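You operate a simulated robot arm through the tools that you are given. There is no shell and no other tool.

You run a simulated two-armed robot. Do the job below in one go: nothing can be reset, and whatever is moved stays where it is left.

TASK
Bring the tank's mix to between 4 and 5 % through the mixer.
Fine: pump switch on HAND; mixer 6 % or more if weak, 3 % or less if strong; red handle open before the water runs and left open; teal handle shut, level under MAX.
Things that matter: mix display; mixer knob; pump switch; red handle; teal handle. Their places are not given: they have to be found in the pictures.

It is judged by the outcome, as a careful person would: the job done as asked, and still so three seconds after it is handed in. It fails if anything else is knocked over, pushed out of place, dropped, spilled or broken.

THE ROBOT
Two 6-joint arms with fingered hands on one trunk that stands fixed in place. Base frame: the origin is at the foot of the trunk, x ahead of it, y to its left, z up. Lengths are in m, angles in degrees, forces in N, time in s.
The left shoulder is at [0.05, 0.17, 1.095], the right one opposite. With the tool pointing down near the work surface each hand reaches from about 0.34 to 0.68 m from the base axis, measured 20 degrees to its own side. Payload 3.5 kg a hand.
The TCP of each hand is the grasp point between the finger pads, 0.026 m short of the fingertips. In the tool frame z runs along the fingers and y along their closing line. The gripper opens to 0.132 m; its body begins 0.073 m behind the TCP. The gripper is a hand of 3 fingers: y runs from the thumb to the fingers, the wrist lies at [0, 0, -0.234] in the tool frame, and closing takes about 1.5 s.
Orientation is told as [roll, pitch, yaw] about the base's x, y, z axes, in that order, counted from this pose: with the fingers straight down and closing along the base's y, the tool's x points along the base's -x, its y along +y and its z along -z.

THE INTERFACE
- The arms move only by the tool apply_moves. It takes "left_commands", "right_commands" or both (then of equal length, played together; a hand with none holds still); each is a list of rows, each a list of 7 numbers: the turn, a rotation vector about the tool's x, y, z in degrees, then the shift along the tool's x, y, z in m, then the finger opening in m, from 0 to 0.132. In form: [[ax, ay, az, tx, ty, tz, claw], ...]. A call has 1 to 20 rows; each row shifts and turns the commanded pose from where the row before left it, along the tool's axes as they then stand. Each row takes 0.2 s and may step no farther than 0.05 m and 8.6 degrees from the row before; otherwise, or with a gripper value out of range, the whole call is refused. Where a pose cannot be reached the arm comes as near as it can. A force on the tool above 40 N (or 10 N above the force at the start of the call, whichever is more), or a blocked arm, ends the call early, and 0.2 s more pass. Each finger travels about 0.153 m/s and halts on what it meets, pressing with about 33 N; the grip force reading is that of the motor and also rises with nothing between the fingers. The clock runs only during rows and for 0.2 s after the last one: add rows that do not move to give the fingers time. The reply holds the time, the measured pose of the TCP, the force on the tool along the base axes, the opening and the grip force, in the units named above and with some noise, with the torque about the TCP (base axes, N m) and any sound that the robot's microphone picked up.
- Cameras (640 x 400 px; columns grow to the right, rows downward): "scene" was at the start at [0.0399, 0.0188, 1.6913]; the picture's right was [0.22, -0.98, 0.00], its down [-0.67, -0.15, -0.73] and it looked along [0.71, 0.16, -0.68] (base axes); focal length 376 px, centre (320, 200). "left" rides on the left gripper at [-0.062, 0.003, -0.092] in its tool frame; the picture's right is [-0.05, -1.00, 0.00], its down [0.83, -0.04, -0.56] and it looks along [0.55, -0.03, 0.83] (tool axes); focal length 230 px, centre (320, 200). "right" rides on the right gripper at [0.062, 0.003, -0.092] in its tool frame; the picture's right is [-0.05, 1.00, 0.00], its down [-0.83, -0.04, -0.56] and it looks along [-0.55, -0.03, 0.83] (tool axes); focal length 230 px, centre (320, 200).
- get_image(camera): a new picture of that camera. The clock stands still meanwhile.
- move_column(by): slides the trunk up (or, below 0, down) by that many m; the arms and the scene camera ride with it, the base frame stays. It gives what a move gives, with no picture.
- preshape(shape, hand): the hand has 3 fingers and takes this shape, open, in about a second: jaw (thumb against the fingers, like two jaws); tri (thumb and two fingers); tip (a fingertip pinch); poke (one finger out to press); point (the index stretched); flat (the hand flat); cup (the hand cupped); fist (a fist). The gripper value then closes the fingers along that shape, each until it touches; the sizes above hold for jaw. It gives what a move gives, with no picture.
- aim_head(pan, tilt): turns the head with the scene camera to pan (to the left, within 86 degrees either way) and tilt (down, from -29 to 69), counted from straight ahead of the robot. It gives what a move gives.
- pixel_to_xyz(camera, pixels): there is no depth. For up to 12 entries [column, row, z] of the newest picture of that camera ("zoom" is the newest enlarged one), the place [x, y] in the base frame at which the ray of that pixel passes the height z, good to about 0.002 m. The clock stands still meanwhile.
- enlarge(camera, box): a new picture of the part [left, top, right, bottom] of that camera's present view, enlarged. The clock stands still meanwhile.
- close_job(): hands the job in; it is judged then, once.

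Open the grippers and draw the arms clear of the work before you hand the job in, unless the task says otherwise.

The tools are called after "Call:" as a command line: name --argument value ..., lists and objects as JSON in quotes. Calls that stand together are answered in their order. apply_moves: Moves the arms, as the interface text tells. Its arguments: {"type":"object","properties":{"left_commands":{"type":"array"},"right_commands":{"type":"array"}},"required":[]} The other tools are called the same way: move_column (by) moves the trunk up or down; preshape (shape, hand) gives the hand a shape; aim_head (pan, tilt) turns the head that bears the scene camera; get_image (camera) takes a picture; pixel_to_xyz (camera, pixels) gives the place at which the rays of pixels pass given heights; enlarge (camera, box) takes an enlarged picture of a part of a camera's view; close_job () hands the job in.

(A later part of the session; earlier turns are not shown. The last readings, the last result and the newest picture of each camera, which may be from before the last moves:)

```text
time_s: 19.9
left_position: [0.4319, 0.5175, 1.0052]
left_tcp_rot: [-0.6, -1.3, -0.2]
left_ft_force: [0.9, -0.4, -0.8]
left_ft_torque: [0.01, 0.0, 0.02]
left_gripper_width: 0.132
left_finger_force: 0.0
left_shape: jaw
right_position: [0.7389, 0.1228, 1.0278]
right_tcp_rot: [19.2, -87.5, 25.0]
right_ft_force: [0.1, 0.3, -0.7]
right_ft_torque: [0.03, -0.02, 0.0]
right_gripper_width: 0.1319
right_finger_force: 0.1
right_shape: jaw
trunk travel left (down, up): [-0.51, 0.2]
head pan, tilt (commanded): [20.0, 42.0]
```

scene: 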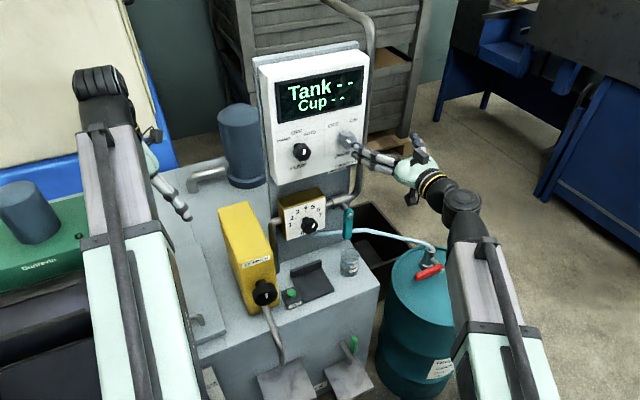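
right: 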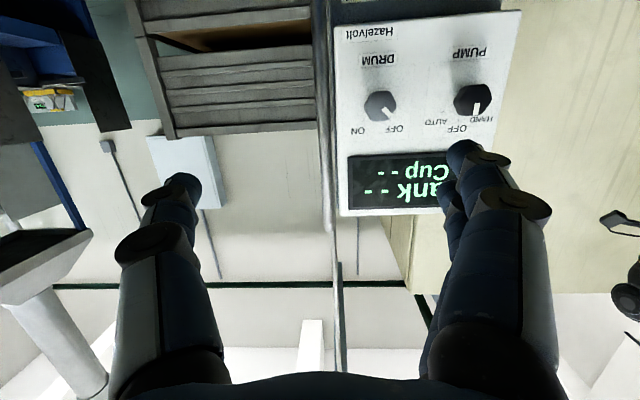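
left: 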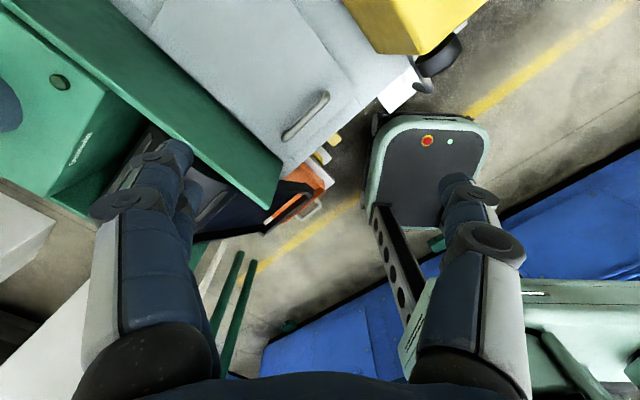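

Right hand is at (0.739, 0.123, 1.028), level and square. I raise it to knob height and slide left in front of the pump knob, with the fingertips about 5 cm off the knob face.

Call:
apply_moves --right_commands '[[0, 0, 0, -0.0417, 0, -0.007, 0.132], [0, 0, 0, -0.0417, 0, -0.007, 0.132], [0, 0, 0, 0, 0.0438, 0, 0.132], [0, 0, 0, 0, 0.0438, 0, 0.132], [0, 0, 0, 0, 0.0438, 0, 0.132], [0, 0, 0, 0, 0.0436, 0, 0.132]]'

Call:
get_image --camera "right"

Call:
get_image --camera "scene"

```text
time_s: 21.3
left_position: [0.4313, 0.5176, 1.0052]
left_tcp_rot: [-0.6, -1.3, -0.3]
left_ft_force: [0.2, 0.2, 0.0]
left_ft_torque: [0.03, 0.01, 0.03]
left_gripper_width: 0.132
left_finger_force: 0.1
left_shape: jaw
right_position: [0.6102, 0.2396, 1.1132]
right_tcp_rot: [19.8, -87.6, 24.5]
right_ft_force: [0.1, -0.1, 0.1]
right_ft_torque: [0.01, -0.02, 0.01]
right_gripper_width: 0.1319
right_finger_force: 0.1
right_shape: jaw
trunk travel left (down, up): [-0.51, 0.2]
head pan, tilt (commanded): [20.0, 42.0]
```

```text
taken
```

right: 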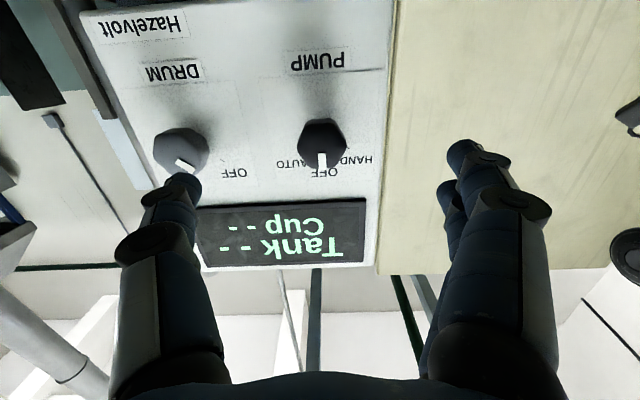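

```text
taken
```

scene: 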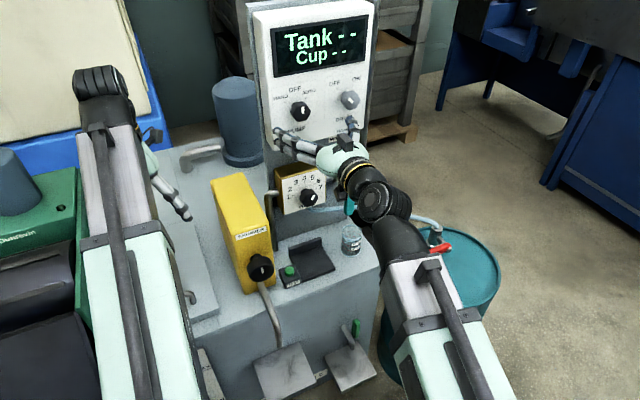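

The hand is centred on the pump knob (knob at (322,140), thumb tip (185,190), fingers (470,150)). I zoom in to check the knob's flats before closing part way so the thumb clears the DRUM knob.

Call:
enlarge --camera "right" --box '[260, 90, 400, 190]'

Call:
enlarge --camera "scene" --box '[260, 75, 380, 175]'

```text
4.00 times, centred on (330, 140) of right
```

zoom: 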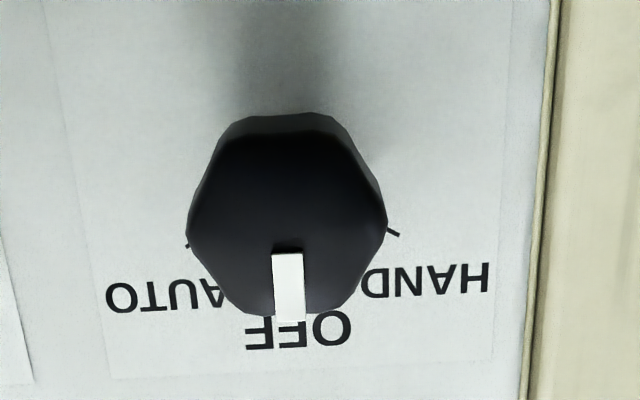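

```text
4.00 times, centred on (320, 125) of scene
```

zoom: 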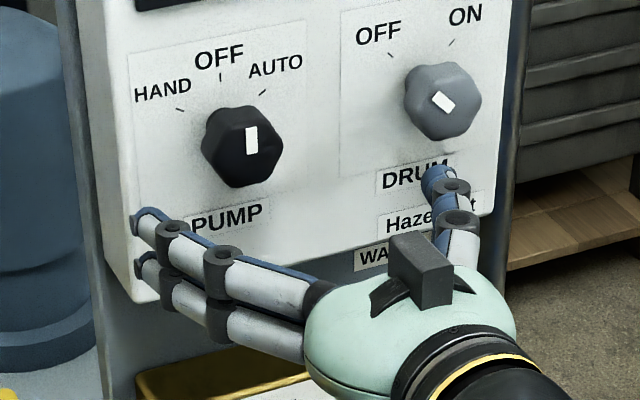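

The pump knob is a hexagon about 37 mm across corners with corners left and right, so gripping 30° tilted lands on flats. I pre-rotate the hand +30° while narrowing it to 75 mm.

Call:
apply_moves --right_commands '[[0, 0, 7.5, 0, 0, 0, 0.11], [0, 0, 7.5, 0, 0, 0, 0.09], [0, 0, 7.5, 0, 0, 0, 0.075], [0, 0, 7.5, 0, 0, 0, 0.075], [0, 0, 0, 0, 0, 0, 0.075]]'

Call:
get_image --camera "right"

Call:
enlarge --camera "scene" --box '[240, 75, 400, 200]'

```text
time_s: 22.5
left_position: [0.43, 0.5174, 1.0051]
left_tcp_rot: [-0.7, -1.3, -0.2]
left_ft_force: [1.0, -0.8, -0.3]
left_ft_torque: [0.01, 0.0, -0.01]
left_gripper_width: 0.1317
left_finger_force: 0.1
left_shape: jaw
right_position: [0.61, 0.24, 1.1145]
right_tcp_rot: [85.5, -59.0, -41.9]
right_ft_force: [-0.1, 0.4, 0.3]
right_ft_torque: [0.0, 0.0, -0.01]
right_gripper_width: 0.0752
right_finger_force: 0.0
right_shape: jaw
trunk travel left (down, up): [-0.51, 0.2]
head pan, tilt (commanded): [20.0, 42.0]
```

```text
taken
```

right: 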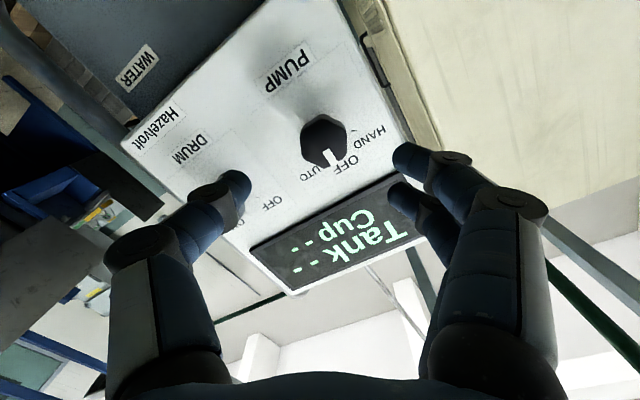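

```text
3.20 times, centred on (320, 138) of scene
```

zoom: 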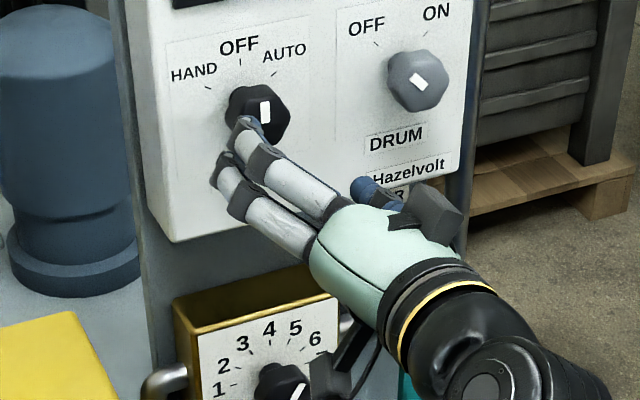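

Fingers straddle the knob at the 30° tilt. I advance 0.066 m along the tool axis in small steps.

Call:
apply_moves --right_commands '[[0, 0, 0, 0, 0, 0.02, 0.075], [0, 0, 0, 0, 0, 0.02, 0.075], [0, 0, 0, 0, 0, 0.014, 0.075], [0, 0, 0, 0, 0, 0.012, 0.075]]'

Call:
get_image --camera "right"

Call:
enlarge --camera "scene" --box '[240, 75, 400, 200]'

```text
time_s: 23.5
left_position: [0.4323, 0.5171, 1.0064]
left_tcp_rot: [-0.6, -1.3, -0.4]
left_ft_force: [-0.2, -0.2, 0.2]
left_ft_torque: [-0.03, 0.01, 0.01]
left_gripper_width: 0.1319
left_finger_force: 0.0
left_shape: jaw
right_position: [0.6593, 0.285, 1.1133]
right_tcp_rot: [85.6, -59.0, -41.7]
right_ft_force: [-0.7, 0.0, 0.0]
right_ft_torque: [-0.03, -0.02, -0.02]
right_gripper_width: 0.0754
right_finger_force: 0.2
right_shape: jaw
trunk travel left (down, up): [-0.51, 0.2]
head pan, tilt (commanded): [20.0, 42.0]
```

```text
taken
```

right: 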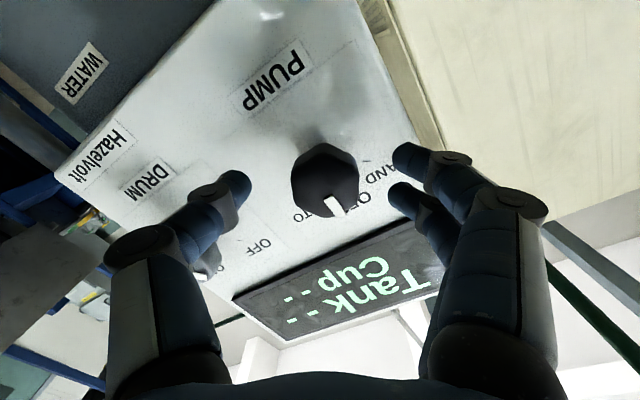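

```text
3.20 times, centred on (320, 138) of scene
```

zoom: 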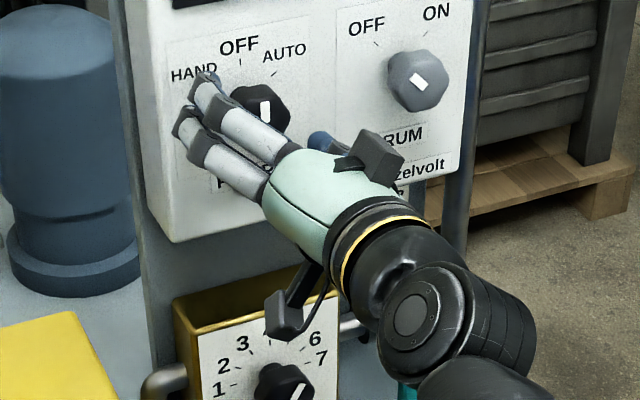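

The knob lies between thumb and fingers; no contact force yet. I close on it and read the width.

Call:
apply_moves --right_commands '[[0, 0, 0, 0, 0, 0.004, 0.06], [0, 0, 0, 0, 0, 0, 0.045], [0, 0, 0, 0, 0, 0, 0.03], [0, 0, 0, 0, 0, 0, 0.02], [0, 0, 0, 0, 0, 0, 0.02], [0, 0, 0, 0, 0, 0, 0.02]]'

Call:
get_image --camera "right"

Call:
enlarge --camera "scene" --box '[240, 75, 400, 200]'

```text
time_s: 24.9
left_position: [0.4321, 0.5167, 1.0064]
left_tcp_rot: [-0.6, -1.4, -0.3]
left_ft_force: [-0.8, -0.7, 0.0]
left_ft_torque: [0.0, 0.01, 0.02]
left_gripper_width: 0.1318
left_finger_force: 0.1
left_shape: jaw
right_position: [0.6615, 0.2892, 1.1111]
right_tcp_rot: [85.5, -59.1, -41.8]
right_ft_force: [0.9, 2.4, -0.7]
right_ft_torque: [0.01, -0.04, 0.08]
right_gripper_width: 0.0288
right_finger_force: 33.2
right_shape: jaw
trunk travel left (down, up): [-0.51, 0.2]
head pan, tilt (commanded): [20.0, 42.0]
```

```text
taken
```

right: 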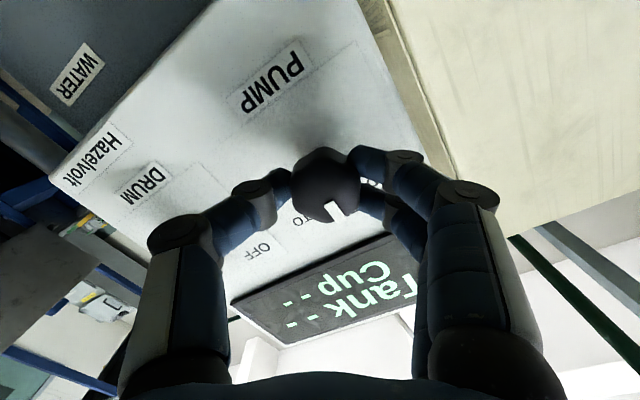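

```text
3.20 times, centred on (320, 138) of scene
```

zoom: 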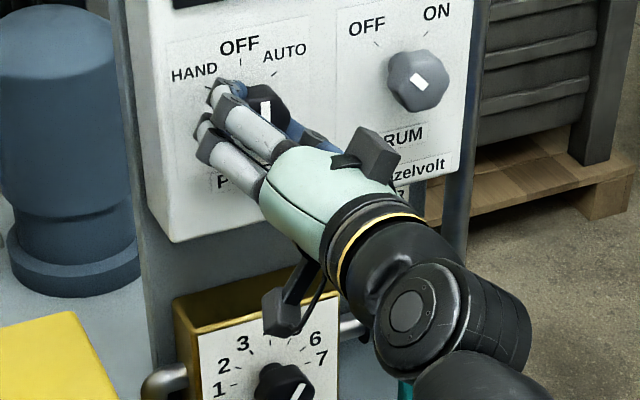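

Gripped on the flats (width 28.8 mm, 33 N). I turn it counter-clockwise toward HAND, first 37°.

Call:
apply_moves --right_commands '[[0, 0, -7.5, 0, 0, 0, 0.02], [0, 0, -7.5, 0, 0, 0, 0.02], [0, 0, -7.5, 0, 0, 0, 0.02], [0, 0, -7.5, 0, 0, 0, 0.02], [0, 0, -7.5, 0, 0, 0, 0.02]]'

Call:
get_image --camera "right"

Call:
enlarge --camera "scene" --box '[240, 20, 400, 145]'

```text
time_s: 26.1
left_position: [0.4306, 0.5177, 1.0067]
left_tcp_rot: [-0.6, -1.3, -0.3]
left_ft_force: [0.7, -1.0, 0.1]
left_ft_torque: [0.01, 0.01, -0.04]
left_gripper_width: 0.1322
left_finger_force: 0.1
left_shape: jaw
right_position: [0.6615, 0.2875, 1.114]
right_tcp_rot: [-72.3, -82.8, 116.6]
right_ft_force: [6.1, -0.8, 10.7]
right_ft_torque: [0.19, -0.1, -0.25]
right_gripper_width: 0.0283
right_finger_force: 33.3
right_shape: jaw
trunk travel left (down, up): [-0.51, 0.2]
head pan, tilt (commanded): [20.0, 42.0]
```

```text
taken
```

right: 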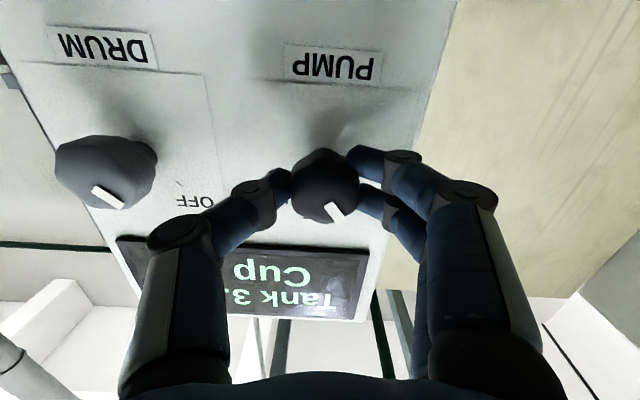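

```text
3.20 times, centred on (320, 82) of scene
```

zoom: 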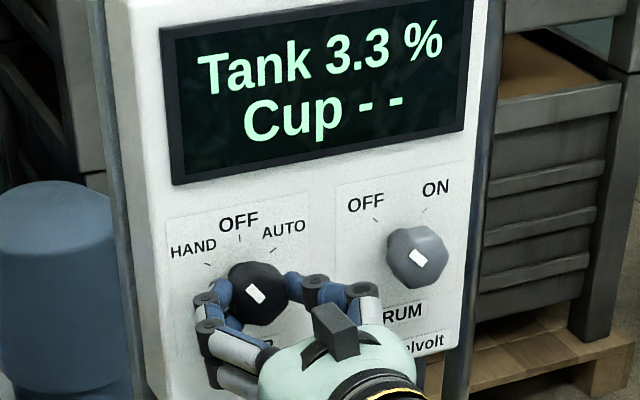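

The display came alive: Tank 3.3 % (weak). The mark is part way to HAND; I turn the remaining ~23°.

Call:
apply_moves --right_commands '[[0, 0, -7.5, 0, 0, 0, 0.02], [0, 0, -7.5, 0, 0, 0, 0.02], [0, 0, -7.5, 0, 0, 0, 0.02], [0, 0, 0, 0, 0, 0, 0.02]]'

Call:
enlarge --camera "scene" --box '[240, 20, 400, 145]'

Call:
get_image --camera "right"

```text
time_s: 27.1
left_position: [0.4328, 0.5169, 1.007]
left_tcp_rot: [-0.6, -1.3, -0.2]
left_ft_force: [0.4, 0.4, 0.4]
left_ft_torque: [0.01, -0.01, 0.02]
left_gripper_width: 0.1319
left_finger_force: 0.0
left_shape: jaw
right_position: [0.6604, 0.288, 1.1139]
right_tcp_rot: [-85.5, -60.5, 130.3]
right_ft_force: [5.1, -1.9, 16.5]
right_ft_torque: [0.35, -0.29, -0.44]
right_gripper_width: 0.0284
right_finger_force: 32.9
right_shape: jaw
trunk travel left (down, up): [-0.51, 0.2]
head pan, tilt (commanded): [20.0, 42.0]
```

```text
3.20 times, centred on (320, 82) of scene
```

zoom: 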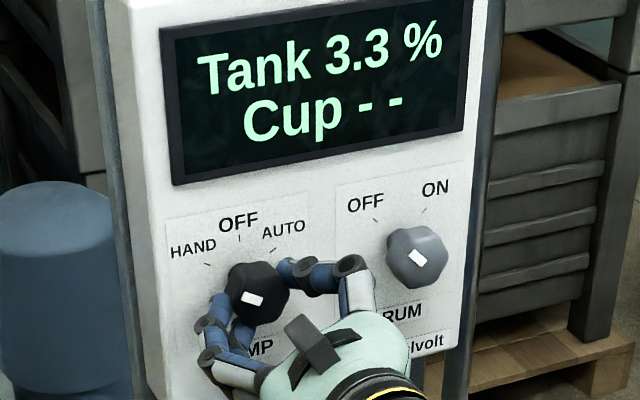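

```text
taken
```

right: 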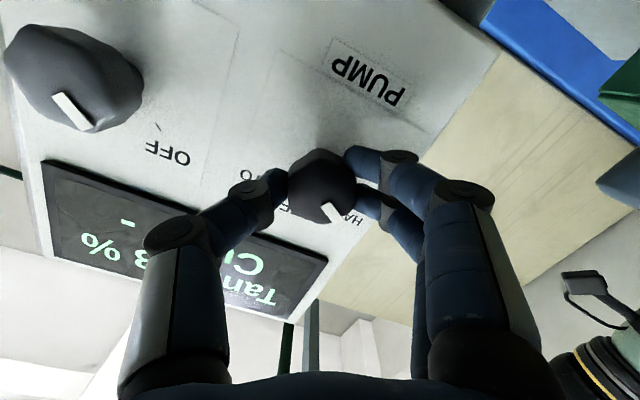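

Call:
enlarge --camera "scene" --box '[270, 80, 330, 130]'

```text
8.00 times, centred on (300, 105) of scene
```

zoom: 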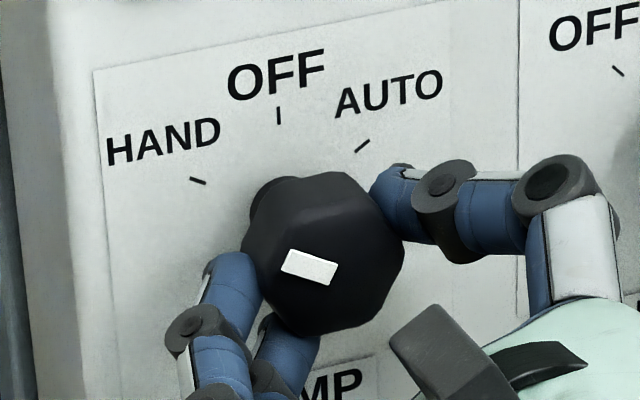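

The mark now lines up with the HAND tick. I release and back straight out.

Call:
apply_moves --right_commands '[[0, 0, 0, 0, 0, 0, 0.05], [0, 0, 0, 0, 0, 0, 0.075], [0, 0, 0, 0, 0, 0, 0.075], [0, 0, 0, 0, 0, -0.02, 0.075], [0, 0, 0, 0, 0, -0.025, 0.075], [0, 0, 0, 0, 0, -0.025, 0.075]]'

Call:
enlarge --camera "scene" --box '[250, 0, 390, 140]'

Call:
get_image --camera "scene"

```text
time_s: 28.5
left_position: [0.4315, 0.5187, 1.0055]
left_tcp_rot: [-0.6, -1.3, -0.3]
left_ft_force: [0.1, 1.1, -0.4]
left_ft_torque: [0.0, 0.01, 0.0]
left_gripper_width: 0.1319
left_finger_force: 0.1
left_shape: jaw
right_position: [0.6113, 0.2365, 1.1147]
right_tcp_rot: [-85.4, -60.7, 130.2]
right_ft_force: [0.4, -0.4, -0.1]
right_ft_torque: [-0.04, -0.01, 0.0]
right_gripper_width: 0.0744
right_finger_force: 0.0
right_shape: jaw
trunk travel left (down, up): [-0.51, 0.2]
head pan, tilt (commanded): [20.0, 42.0]
```

```text
2.86 times, centred on (320, 70) of scene
```

zoom: 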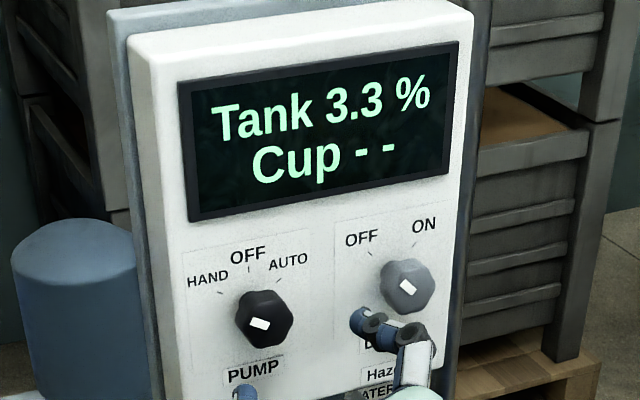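

```text
taken
```

scene: 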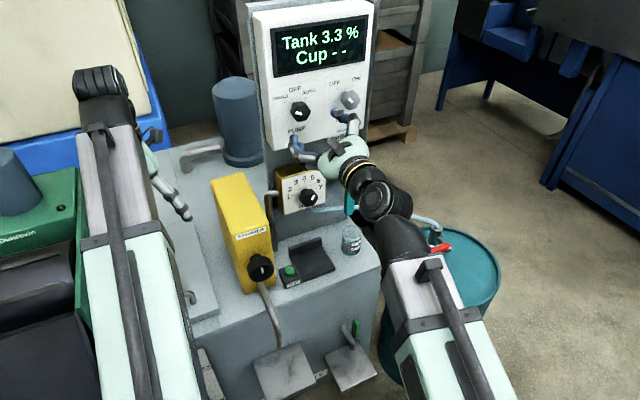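

Pump reads HAND and the tank holds at 3.3 % (weak), so the mixer must go to 6 or more. I look closely at the mixer knob and the hose under it.

Call:
enlarge --camera "scene" --box '[270, 160, 370, 230]'

Call:
get_image --camera "right"

```text
5.71 times, centred on (320, 195) of scene
```

zoom: 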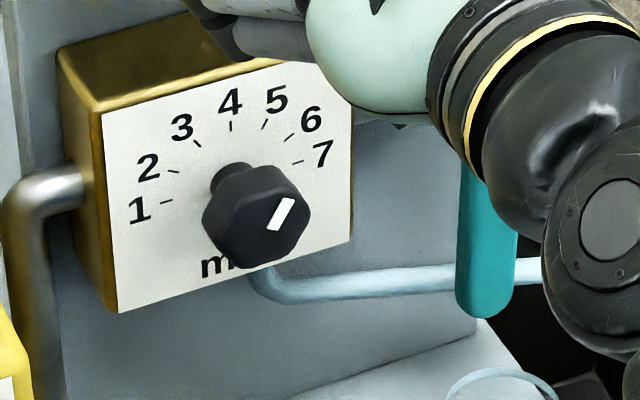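

```text
taken
```

right: 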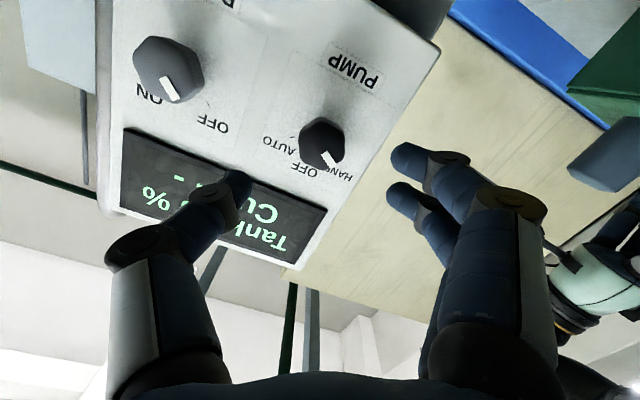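

The hose leaves the underside of the mixer box below the knob and won't be in the way. I level the right hand's roll again and shift the left hand slightly up-left before lowering the trunk 0.1 m.

Call:
apply_moves --left_commands '[[0, 0, 0, 0, 0.02, -0.01, 0.132], [0, 0, 0, 0, 0.02, -0.01, 0.132], [0, 0, 0, 0, 0.02, -0.01, 0.132], [0, 0, 0, 0, 0, 0, 0.132]]' --right_commands '[[0, 0, 7.5, 0, 0, 0, 0.075], [0, 0, 7.5, 0, 0, 0, 0.075], [0, 0, 7.5, 0, 0, 0, 0.075], [0, 0, 7.5, 0, 0, 0, 0.075]]'

Call:
move_column --by -0.1

Call:
get_image --camera "scene"

Call:
get_image --camera "left"

```text
time_s: 29.5
left_position: [0.431, 0.5783, 1.0346]
left_tcp_rot: [-0.6, -1.4, -0.2]
left_ft_force: [0.2, 0.2, 0.8]
left_ft_torque: [-0.01, 0.03, 0.04]
left_gripper_width: 0.1319
left_finger_force: 0.0
left_shape: jaw
right_position: [0.6106, 0.239, 1.1157]
right_tcp_rot: [22.1, -87.5, 22.1]
right_ft_force: [-0.2, -0.3, -0.4]
right_ft_torque: [-0.03, 0.0, 0.0]
right_gripper_width: 0.0744
right_finger_force: 0.0
right_shape: jaw
trunk travel left (down, up): [-0.51, 0.2]
head pan, tilt (commanded): [20.0, 42.0]
```

```text
time_s: 30.8
left_position: [0.4307, 0.5778, 0.9347]
left_tcp_rot: [-0.6, -1.2, -0.3]
left_ft_force: [-0.5, 0.1, -1.1]
left_ft_torque: [-0.01, 0.02, 0.0]
left_gripper_width: 0.1319
left_finger_force: 0.0
left_shape: jaw
right_position: [0.6102, 0.2396, 1.0149]
right_tcp_rot: [19.5, -87.5, 24.9]
right_ft_force: [1.1, -0.1, 0.3]
right_ft_torque: [-0.01, 0.02, -0.03]
right_gripper_width: 0.0742
right_finger_force: 0.1
right_shape: jaw
trunk travel left (down, up): [-0.41, 0.3]
head pan, tilt (commanded): [20.0, 42.0]
```

```text
taken
```

scene: 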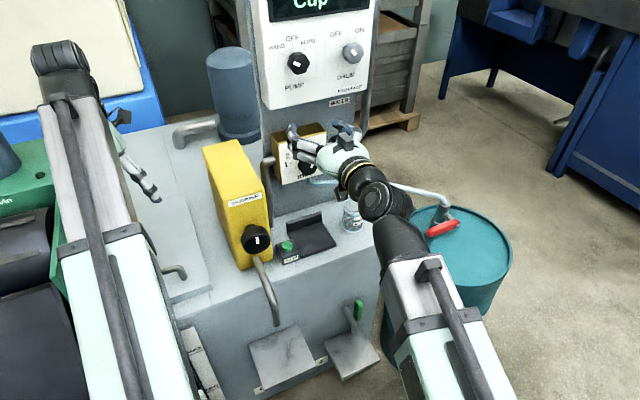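

```text
taken
```

left: 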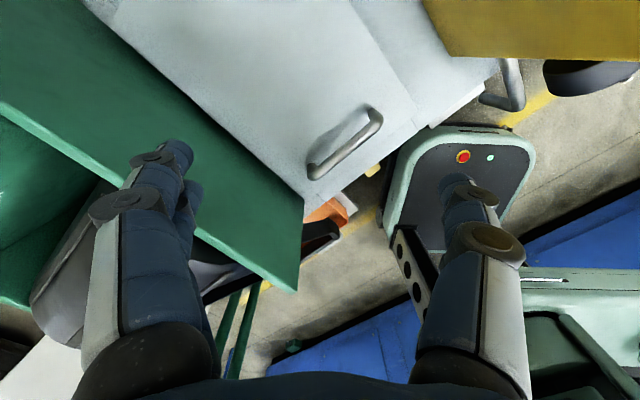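

Scene shows the hand clear in front of the mixer, left hand well above the lid. I tip the right tool 13° downward and lower it to the pre-grasp point before the mixer knob; I also raise the head's gaze so display and mixer are both in view.

Call:
apply_moves --right_commands '[[0, 6.35, 0, 0, 0, -0.005, 0.075], [0, 6.35, 0, 0, 0, 0, 0.075], [0, 0, 0, 0.0394, -0.0043, 0.012, 0.075], [0, 0, 0, 0.0394, -0.0043, 0.012, 0.075], [0, 0, 0, 0.0394, -0.0043, 0.012, 0.075]]'

Call:
aim_head --pan 20 --tilt 30

Call:
get_image --camera "scene"

Call:
get_image --camera "right"

```text
time_s: 32.0
left_position: [0.4309, 0.5769, 0.9347]
left_tcp_rot: [-0.6, -1.3, -0.3]
left_ft_force: [0.1, 0.7, -0.6]
left_ft_torque: [-0.03, 0.03, -0.01]
left_gripper_width: 0.1321
left_finger_force: 0.0
left_shape: jaw
right_position: [0.6198, 0.2308, 0.8914]
right_tcp_rot: [2.9, -75.0, 41.4]
right_ft_force: [0.6, 0.2, -0.1]
right_ft_torque: [0.02, 0.04, -0.01]
right_gripper_width: 0.0743
right_finger_force: 0.1
right_shape: jaw
trunk travel left (down, up): [-0.41, 0.3]
head pan, tilt (commanded): [20.0, 42.0]
```

```text
time_s: 32.8
left_position: [0.4307, 0.5783, 0.935]
left_tcp_rot: [-0.6, -1.2, -0.2]
left_ft_force: [0.0, -0.2, 0.3]
left_ft_torque: [-0.01, -0.03, 0.03]
left_gripper_width: 0.132
left_finger_force: 0.0
left_shape: jaw
right_position: [0.6194, 0.2315, 0.8928]
right_tcp_rot: [3.0, -75.0, 41.3]
right_ft_force: [-0.6, -0.6, -0.4]
right_ft_torque: [-0.01, 0.03, 0.03]
right_gripper_width: 0.074
right_finger_force: 0.0
right_shape: jaw
trunk travel left (down, up): [-0.41, 0.3]
head pan, tilt (commanded): [20.0, 30.0]
```

```text
taken
```

scene: 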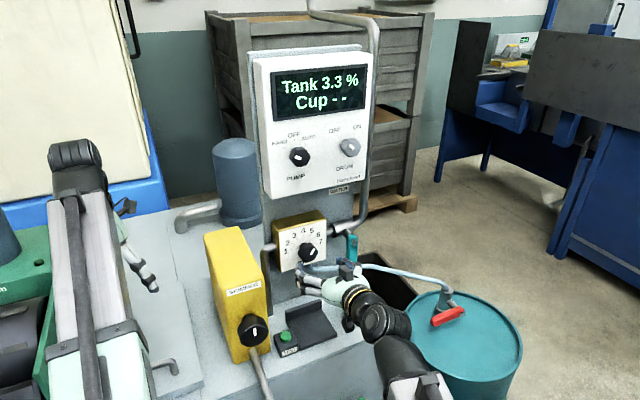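

```text
taken
```

right: 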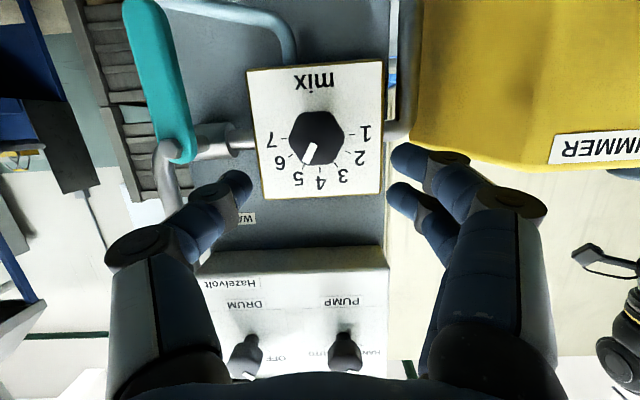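

The right camera shows the mixer knob at (317,138), mark at about 5, fingers straddling it and the plate ~0.115 m ahead. I shift 6 mm down, open to 85 mm and advance 0.07 m.

Call:
apply_moves --right_commands '[[0, 0, 0, 0.006, -0.002, 0.01, 0.085], [0, 0, 0, 0, 0, 0.02, 0.085], [0, 0, 0, 0, 0, 0.02, 0.085], [0, 0, 0, 0, 0, 0.012, 0.085], [0, 0, 0, 0, 0, 0.008, 0.085]]'

Call:
get_image --camera "right"

Call:
enlarge --camera "scene" --box '[250, 190, 390, 310]'

```text
time_s: 34.0
left_position: [0.4307, 0.5773, 0.9352]
left_tcp_rot: [-0.6, -1.3, -0.3]
left_ft_force: [-0.1, -0.6, -0.1]
left_ft_torque: [0.02, -0.01, -0.02]
left_gripper_width: 0.1318
left_finger_force: 0.1
left_shape: jaw
right_position: [0.6672, 0.2769, 0.8676]
right_tcp_rot: [3.1, -75.1, 41.4]
right_ft_force: [-0.7, -0.7, -0.4]
right_ft_torque: [-0.02, -0.03, 0.01]
right_gripper_width: 0.0847
right_finger_force: 0.0
right_shape: jaw
trunk travel left (down, up): [-0.41, 0.3]
head pan, tilt (commanded): [20.0, 30.0]
```

```text
taken
```

right: 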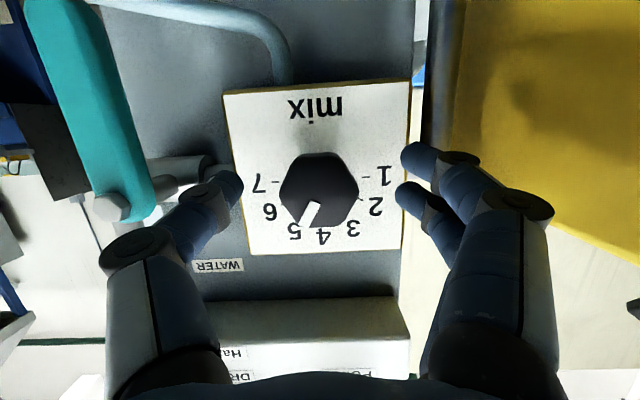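

```text
3.33 times, centred on (320, 250) of scene
```

zoom: 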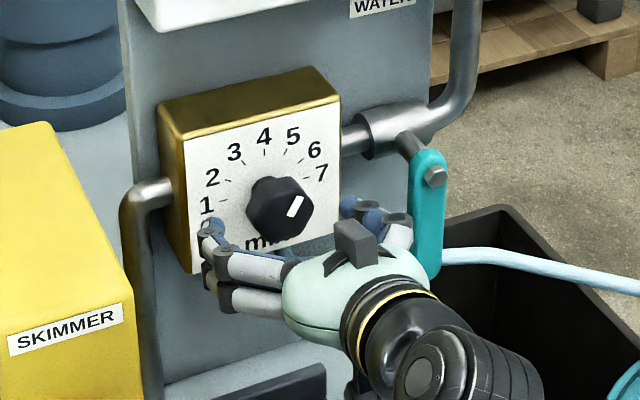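

Fingers are beside the knob, no contact. I close on it.

Call:
apply_moves --right_commands '[[0, 0, 0, 0, 0, 0.003, 0.07], [0, 0, 0, 0, 0, 0, 0.055], [0, 0, 0, 0, 0, 0, 0.04], [0, 0, 0, 0, 0, 0, 0.03], [0, 0, 0, 0, 0, 0, 0.03], [0, 0, 0, 0, 0, 0, 0.03]]'

Call:
get_image --camera "right"

```text
time_s: 35.4
left_position: [0.4312, 0.5789, 0.934]
left_tcp_rot: [-0.7, -1.2, -0.4]
left_ft_force: [0.0, 0.5, 0.3]
left_ft_torque: [0.01, 0.01, 0.01]
left_gripper_width: 0.1317
left_finger_force: 0.1
left_shape: jaw
right_position: [0.6683, 0.2777, 0.8658]
right_tcp_rot: [3.1, -74.9, 41.2]
right_ft_force: [1.8, 1.7, -3.9]
right_ft_torque: [-0.02, 0.06, 0.02]
right_gripper_width: 0.0309
right_finger_force: 33.1
right_shape: jaw
trunk travel left (down, up): [-0.41, 0.3]
head pan, tilt (commanded): [20.0, 30.0]
```

```text
taken
```

right: 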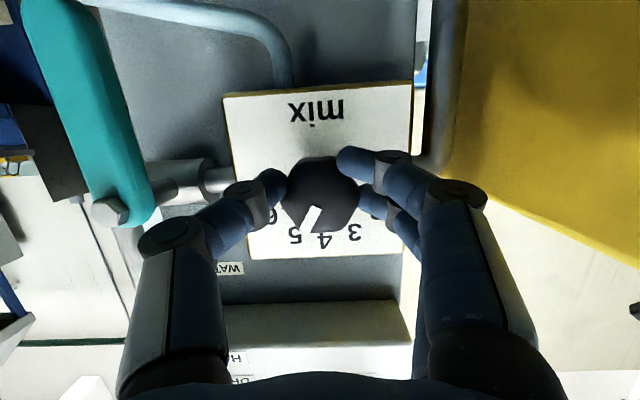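

Gripped at 31 mm. I turn clockwise about the knob's axis (which in the tool frame is about (-0.26, 0, 0.966)), first 30°.

Call:
apply_moves --right_commands '[[0, 0, 0, 0, 0, 0, 0.02], [-1.95, 0.04, 7.24, 0, 0, 0, 0.02], [-1.95, 0.04, 7.24, 0, 0, 0, 0.02], [-1.95, 0.04, 7.24, 0, 0, 0, 0.02], [-1.95, 0.04, 7.24, 0, 0, 0, 0.02]]'

Call:
get_image --camera "right"

Call:
enlarge --camera "scene" --box '[250, 190, 390, 310]'

```text
time_s: 36.6
left_position: [0.43, 0.5787, 0.9345]
left_tcp_rot: [-0.7, -1.3, -0.3]
left_ft_force: [-0.5, 0.2, 0.3]
left_ft_torque: [-0.02, 0.01, -0.04]
left_gripper_width: 0.1321
left_finger_force: 0.0
left_shape: jaw
right_position: [0.6685, 0.2786, 0.8656]
right_tcp_rot: [66.2, -56.0, -17.6]
right_ft_force: [-9.4, 2.9, -8.3]
right_ft_torque: [-0.13, 0.05, 0.11]
right_gripper_width: 0.0307
right_finger_force: 32.8
right_shape: jaw
trunk travel left (down, up): [-0.41, 0.3]
head pan, tilt (commanded): [20.0, 30.0]
```

```text
taken
```

right: 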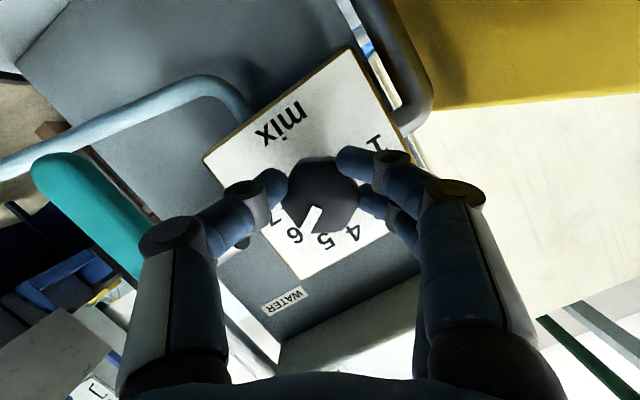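

```text
3.33 times, centred on (320, 250) of scene
```

zoom: 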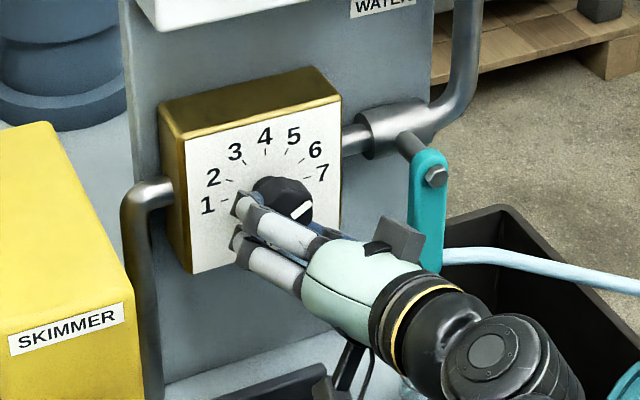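

The knob turned with the hand to about 6. I turn another 22° so it sits well beyond 6 without forcing the end stop.

Call:
apply_moves --right_commands '[[-1.95, 0.04, 7.24, 0, 0, 0, 0.02], [-1.95, 0.04, 7.24, 0, 0, 0, 0.02], [-1.95, 0.04, 7.24, 0, 0, 0, 0.02], [0, 0, 0, 0, 0, 0, 0.02]]'

Call:
get_image --camera "right"

Call:
enlarge --camera "scene" --box '[270, 200, 350, 270]'

```text
time_s: 37.6
left_position: [0.4297, 0.5795, 0.9341]
left_tcp_rot: [-0.6, -1.4, -0.2]
left_ft_force: [0.3, -1.0, -0.6]
left_ft_torque: [0.0, 0.01, -0.01]
left_gripper_width: 0.132
left_finger_force: 0.1
left_shape: jaw
right_position: [0.6665, 0.2792, 0.8667]
right_tcp_rot: [78.8, -35.2, -26.7]
right_ft_force: [-14.6, 11.1, -4.1]
right_ft_torque: [-0.06, -0.02, 0.33]
right_gripper_width: 0.0303
right_finger_force: 33.3
right_shape: jaw
trunk travel left (down, up): [-0.41, 0.3]
head pan, tilt (commanded): [20.0, 30.0]
```

```text
taken
```

right: 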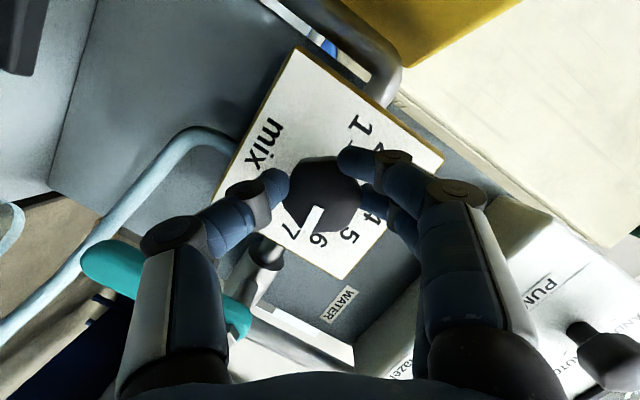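

```text
5.71 times, centred on (310, 235) of scene
```

zoom: 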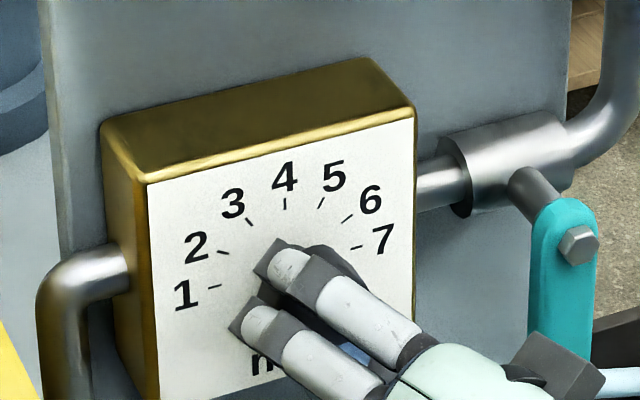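

The mark now points between 6 and 7. I release and back straight out along the knob axis.

Call:
apply_moves --right_commands '[[0, 0, 0, 0, 0, 0, 0.05], [0, 0, 0, 0, 0, 0, 0.065], [0, 0, 0, 0, 0, 0, 0.07], [0, 0, 0, 0.0052, 0, -0.0193, 0.07], [0, 0, 0, 0.0065, 0, -0.0241, 0.07], [0, 0, 0, 0.0065, 0, -0.0241, 0.07]]'

Call:
get_image --camera "right"

Call:
enlarge --camera "scene" --box '[270, 200, 350, 270]'

Call:
get_image --camera "scene"

```text
time_s: 39.0
left_position: [0.4304, 0.5785, 0.9345]
left_tcp_rot: [-0.5, -1.3, -0.3]
left_ft_force: [0.7, 0.2, 0.6]
left_ft_torque: [0.01, 0.04, -0.02]
left_gripper_width: 0.1321
left_finger_force: 0.1
left_shape: jaw
right_position: [0.6194, 0.2274, 0.8663]
right_tcp_rot: [78.7, -35.1, -27.0]
right_ft_force: [-0.4, -0.5, -0.5]
right_ft_torque: [0.02, 0.02, 0.0]
right_gripper_width: 0.0691
right_finger_force: 0.1
right_shape: jaw
trunk travel left (down, up): [-0.41, 0.3]
head pan, tilt (commanded): [20.0, 30.0]
```

```text
taken
```

right: 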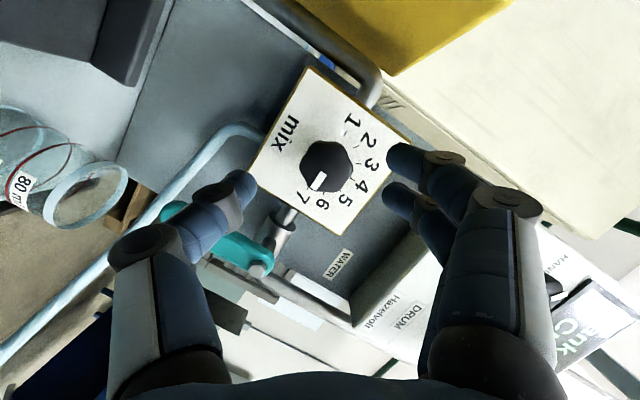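

```text
5.71 times, centred on (310, 235) of scene
```

zoom: 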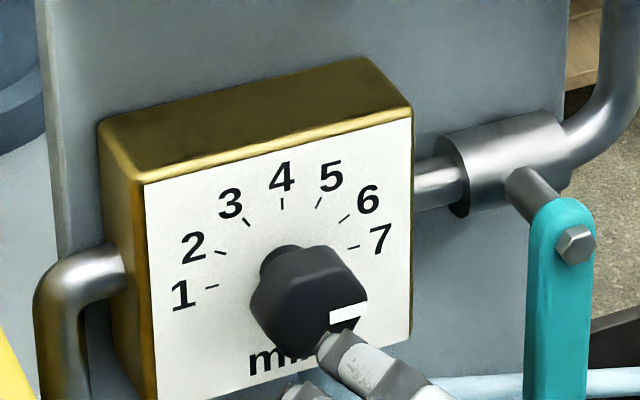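

```text
taken
```

scene: 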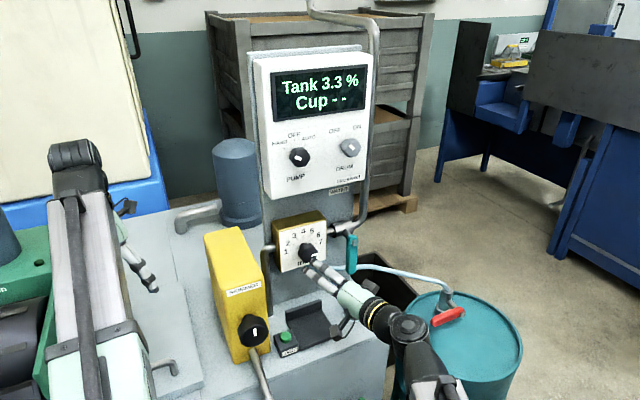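

Mixer is at about 7 and the pump at HAND; tank still 3.3 %. Next is the red handle: I back away and return the hand roll to level.

Call:
apply_moves --right_commands '[[0, 0, 0, 0.0104, 0, -0.0386, 0.07], [1.95, -0.04, -7.24, 0, 0, 0, 0.07], [1.95, -0.04, -7.24, 0, 0, 0, 0.07], [1.95, -0.04, -7.24, 0, 0, 0, 0.07], [1.95, -0.04, -7.24, 0, 0, 0, 0.07], [1.95, -0.04, -7.24, 0, 0, 0, 0.07], [1.95, -0.04, -7.24, 0, 0, 0, 0.07], [1.95, -0.04, -7.24, 0, 0, 0, 0.07]]'

Call:
get_image --camera "scene"

```text
time_s: 40.8
left_position: [0.4308, 0.5789, 0.9352]
left_tcp_rot: [-0.7, -1.3, -0.2]
left_ft_force: [0.4, -0.2, 0.5]
left_ft_torque: [-0.02, -0.01, 0.01]
left_gripper_width: 0.1323
left_finger_force: 0.0
left_shape: jaw
right_position: [0.5899, 0.2006, 0.8677]
right_tcp_rot: [2.6, -75.0, 41.7]
right_ft_force: [-0.7, 0.0, 0.3]
right_ft_torque: [0.01, 0.0, -0.01]
right_gripper_width: 0.0693
right_finger_force: 0.0
right_shape: jaw
trunk travel left (down, up): [-0.41, 0.3]
head pan, tilt (commanded): [20.0, 30.0]
```

```text
taken
```

scene: 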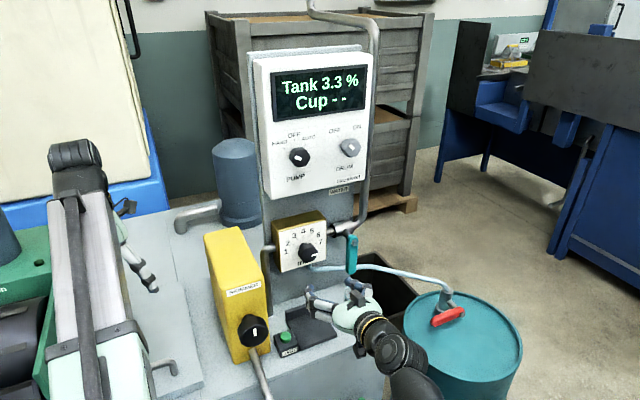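

Still clear. I sweep the right hand to the right in front of the drum tap, staying ~10 cm short of the red handle and above the drum.

Call:
apply_moves --right_commands '[[0, 0, 0, 0.0229, -0.041, -0.0083, 0.07], [0, 0, 0, 0.0229, -0.041, -0.0083, 0.07], [0, 0, 0, 0.0229, -0.041, -0.0083, 0.07], [0, 0, 0, 0.0229, -0.041, -0.0083, 0.07], [0, 0, 0, 0.0229, -0.041, -0.0083, 0.07], [0, 0, 0, 0.0229, -0.041, -0.0083, 0.07], [0, 0, 0, 0.0229, -0.041, -0.0083, 0.07]]'

Call:
get_image --camera "right"

Call:
get_image --camera "scene"

```text
time_s: 42.4
left_position: [0.4322, 0.5775, 0.9349]
left_tcp_rot: [-0.6, -1.4, -0.3]
left_ft_force: [-0.1, 0.1, 0.9]
left_ft_torque: [0.03, 0.01, 0.0]
left_gripper_width: 0.1317
left_finger_force: 0.0
left_shape: jaw
right_position: [0.7313, -0.0497, 0.8006]
right_tcp_rot: [5.6, -73.6, 38.4]
right_ft_force: [0.7, -0.8, 0.1]
right_ft_torque: [0.03, -0.02, 0.01]
right_gripper_width: 0.0695
right_finger_force: 0.0
right_shape: jaw
right hand out of reach, approached as far as the arm can: row 4, 5, 6, 7
trunk travel left (down, up): [-0.41, 0.3]
head pan, tilt (commanded): [20.0, 30.0]
```

```text
taken
```

right: 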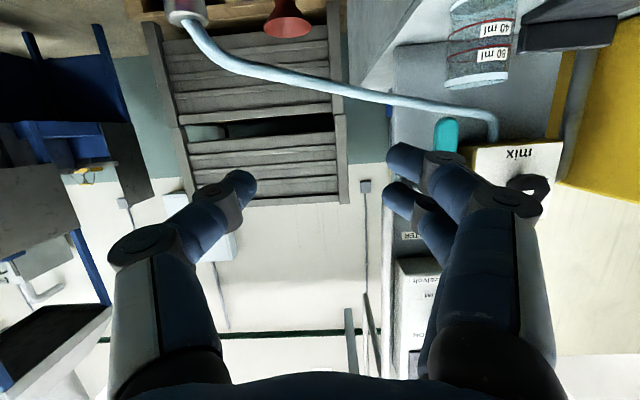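

```text
taken
```

scene: 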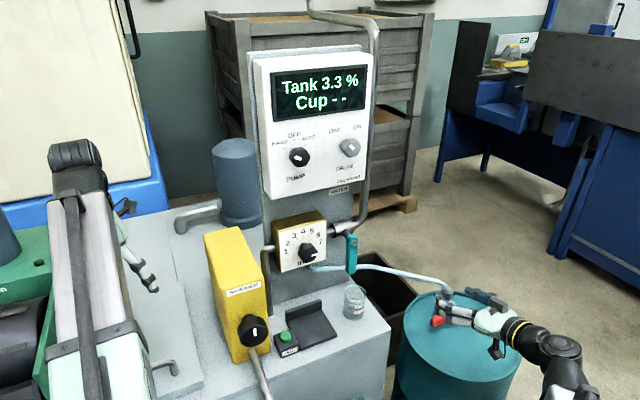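

The arm can't go lower level at this trunk height. The left hand's surroundings (lid handle ~0.72, green rail ~0.68) leave room, so I lower the trunk 0.12 m; the right hand stays 4 cm in front of the red handle.

Call:
apply_moves --left_commands '[[0, 0, 0, 0, 0, -0.015, 0.132], [0, 0, 0, 0, 0, -0.015, 0.132]]' --right_commands '[[0, 0, 0, 0, -0.005, -0.01, 0.07], [0, 0, 0, 0, -0.005, -0.01, 0.07]]'

Call:
move_column --by -0.12

Call:
aim_head --pan 14 --tilt 25

Call:
get_image --camera "scene"

Call:
get_image --camera "right"

Call:
get_image --camera "left"

```text
time_s: 43.0
left_position: [0.4315, 0.5784, 0.9618]
left_tcp_rot: [-0.3, -1.4, -0.3]
left_ft_force: [0.3, -0.3, -0.1]
left_ft_torque: [-0.01, -0.03, 0.01]
left_gripper_width: 0.1323
left_finger_force: 0.0
left_shape: jaw
left hand out of reach, approached as far as the arm can: row 2
right_position: [0.7265, -0.0672, 0.8184]
right_tcp_rot: [4.1, -74.4, 40.1]
right_ft_force: [0.4, 0.5, 1.2]
right_ft_torque: [-0.01, 0.02, 0.03]
right_gripper_width: 0.0694
right_finger_force: 0.1
right_shape: jaw
right hand out of reach, approached as far as the arm can: row 1
trunk travel left (down, up): [-0.41, 0.3]
head pan, tilt (commanded): [20.0, 30.0]
```

```text
time_s: 44.5
left_position: [0.4322, 0.5788, 0.8419]
left_tcp_rot: [-0.4, -1.5, -0.3]
left_ft_force: [-0.2, -0.5, -0.6]
left_ft_torque: [-0.01, -0.02, 0.0]
left_gripper_width: 0.1315
left_finger_force: 0.0
left_shape: jaw
right_position: [0.7246, -0.0678, 0.6974]
right_tcp_rot: [4.1, -74.6, 40.1]
right_ft_force: [-0.1, 0.3, 0.4]
right_ft_torque: [-0.01, 0.01, -0.02]
right_gripper_width: 0.0693
right_finger_force: 0.1
right_shape: jaw
trunk travel left (down, up): [-0.29, 0.42]
head pan, tilt (commanded): [20.0, 30.0]
```

```text
time_s: 45.1
left_position: [0.4301, 0.5793, 0.8424]
left_tcp_rot: [-0.3, -1.6, -0.3]
left_ft_force: [-0.2, -0.1, 0.5]
left_ft_torque: [-0.02, -0.04, 0.0]
left_gripper_width: 0.1318
left_finger_force: 0.1
left_shape: jaw
right_position: [0.726, -0.0671, 0.6972]
right_tcp_rot: [4.2, -74.5, 40.2]
right_ft_force: [-0.4, -0.2, 0.4]
right_ft_torque: [0.03, 0.0, -0.02]
right_gripper_width: 0.0694
right_finger_force: 0.0
right_shape: jaw
trunk travel left (down, up): [-0.29, 0.42]
head pan, tilt (commanded): [14.0, 25.0]
```

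```text
taken
```

scene: 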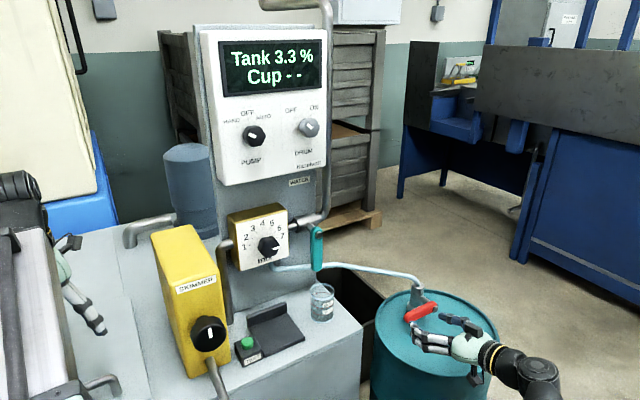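

```text
taken
```

right: 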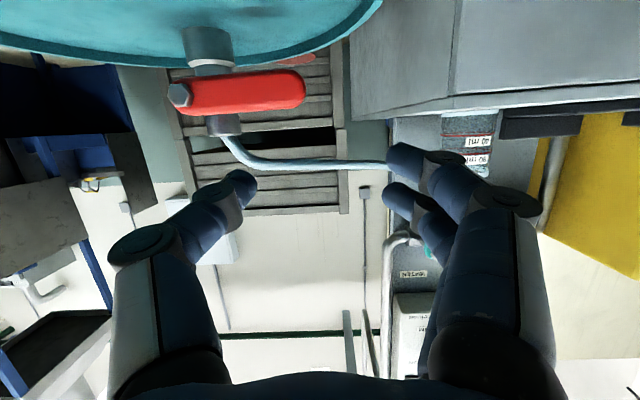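

```text
taken
```

left: 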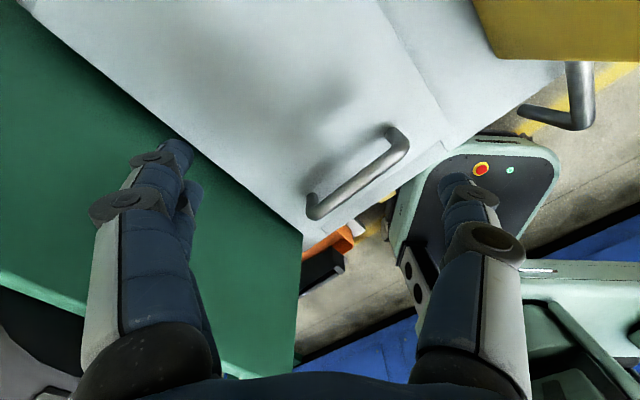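

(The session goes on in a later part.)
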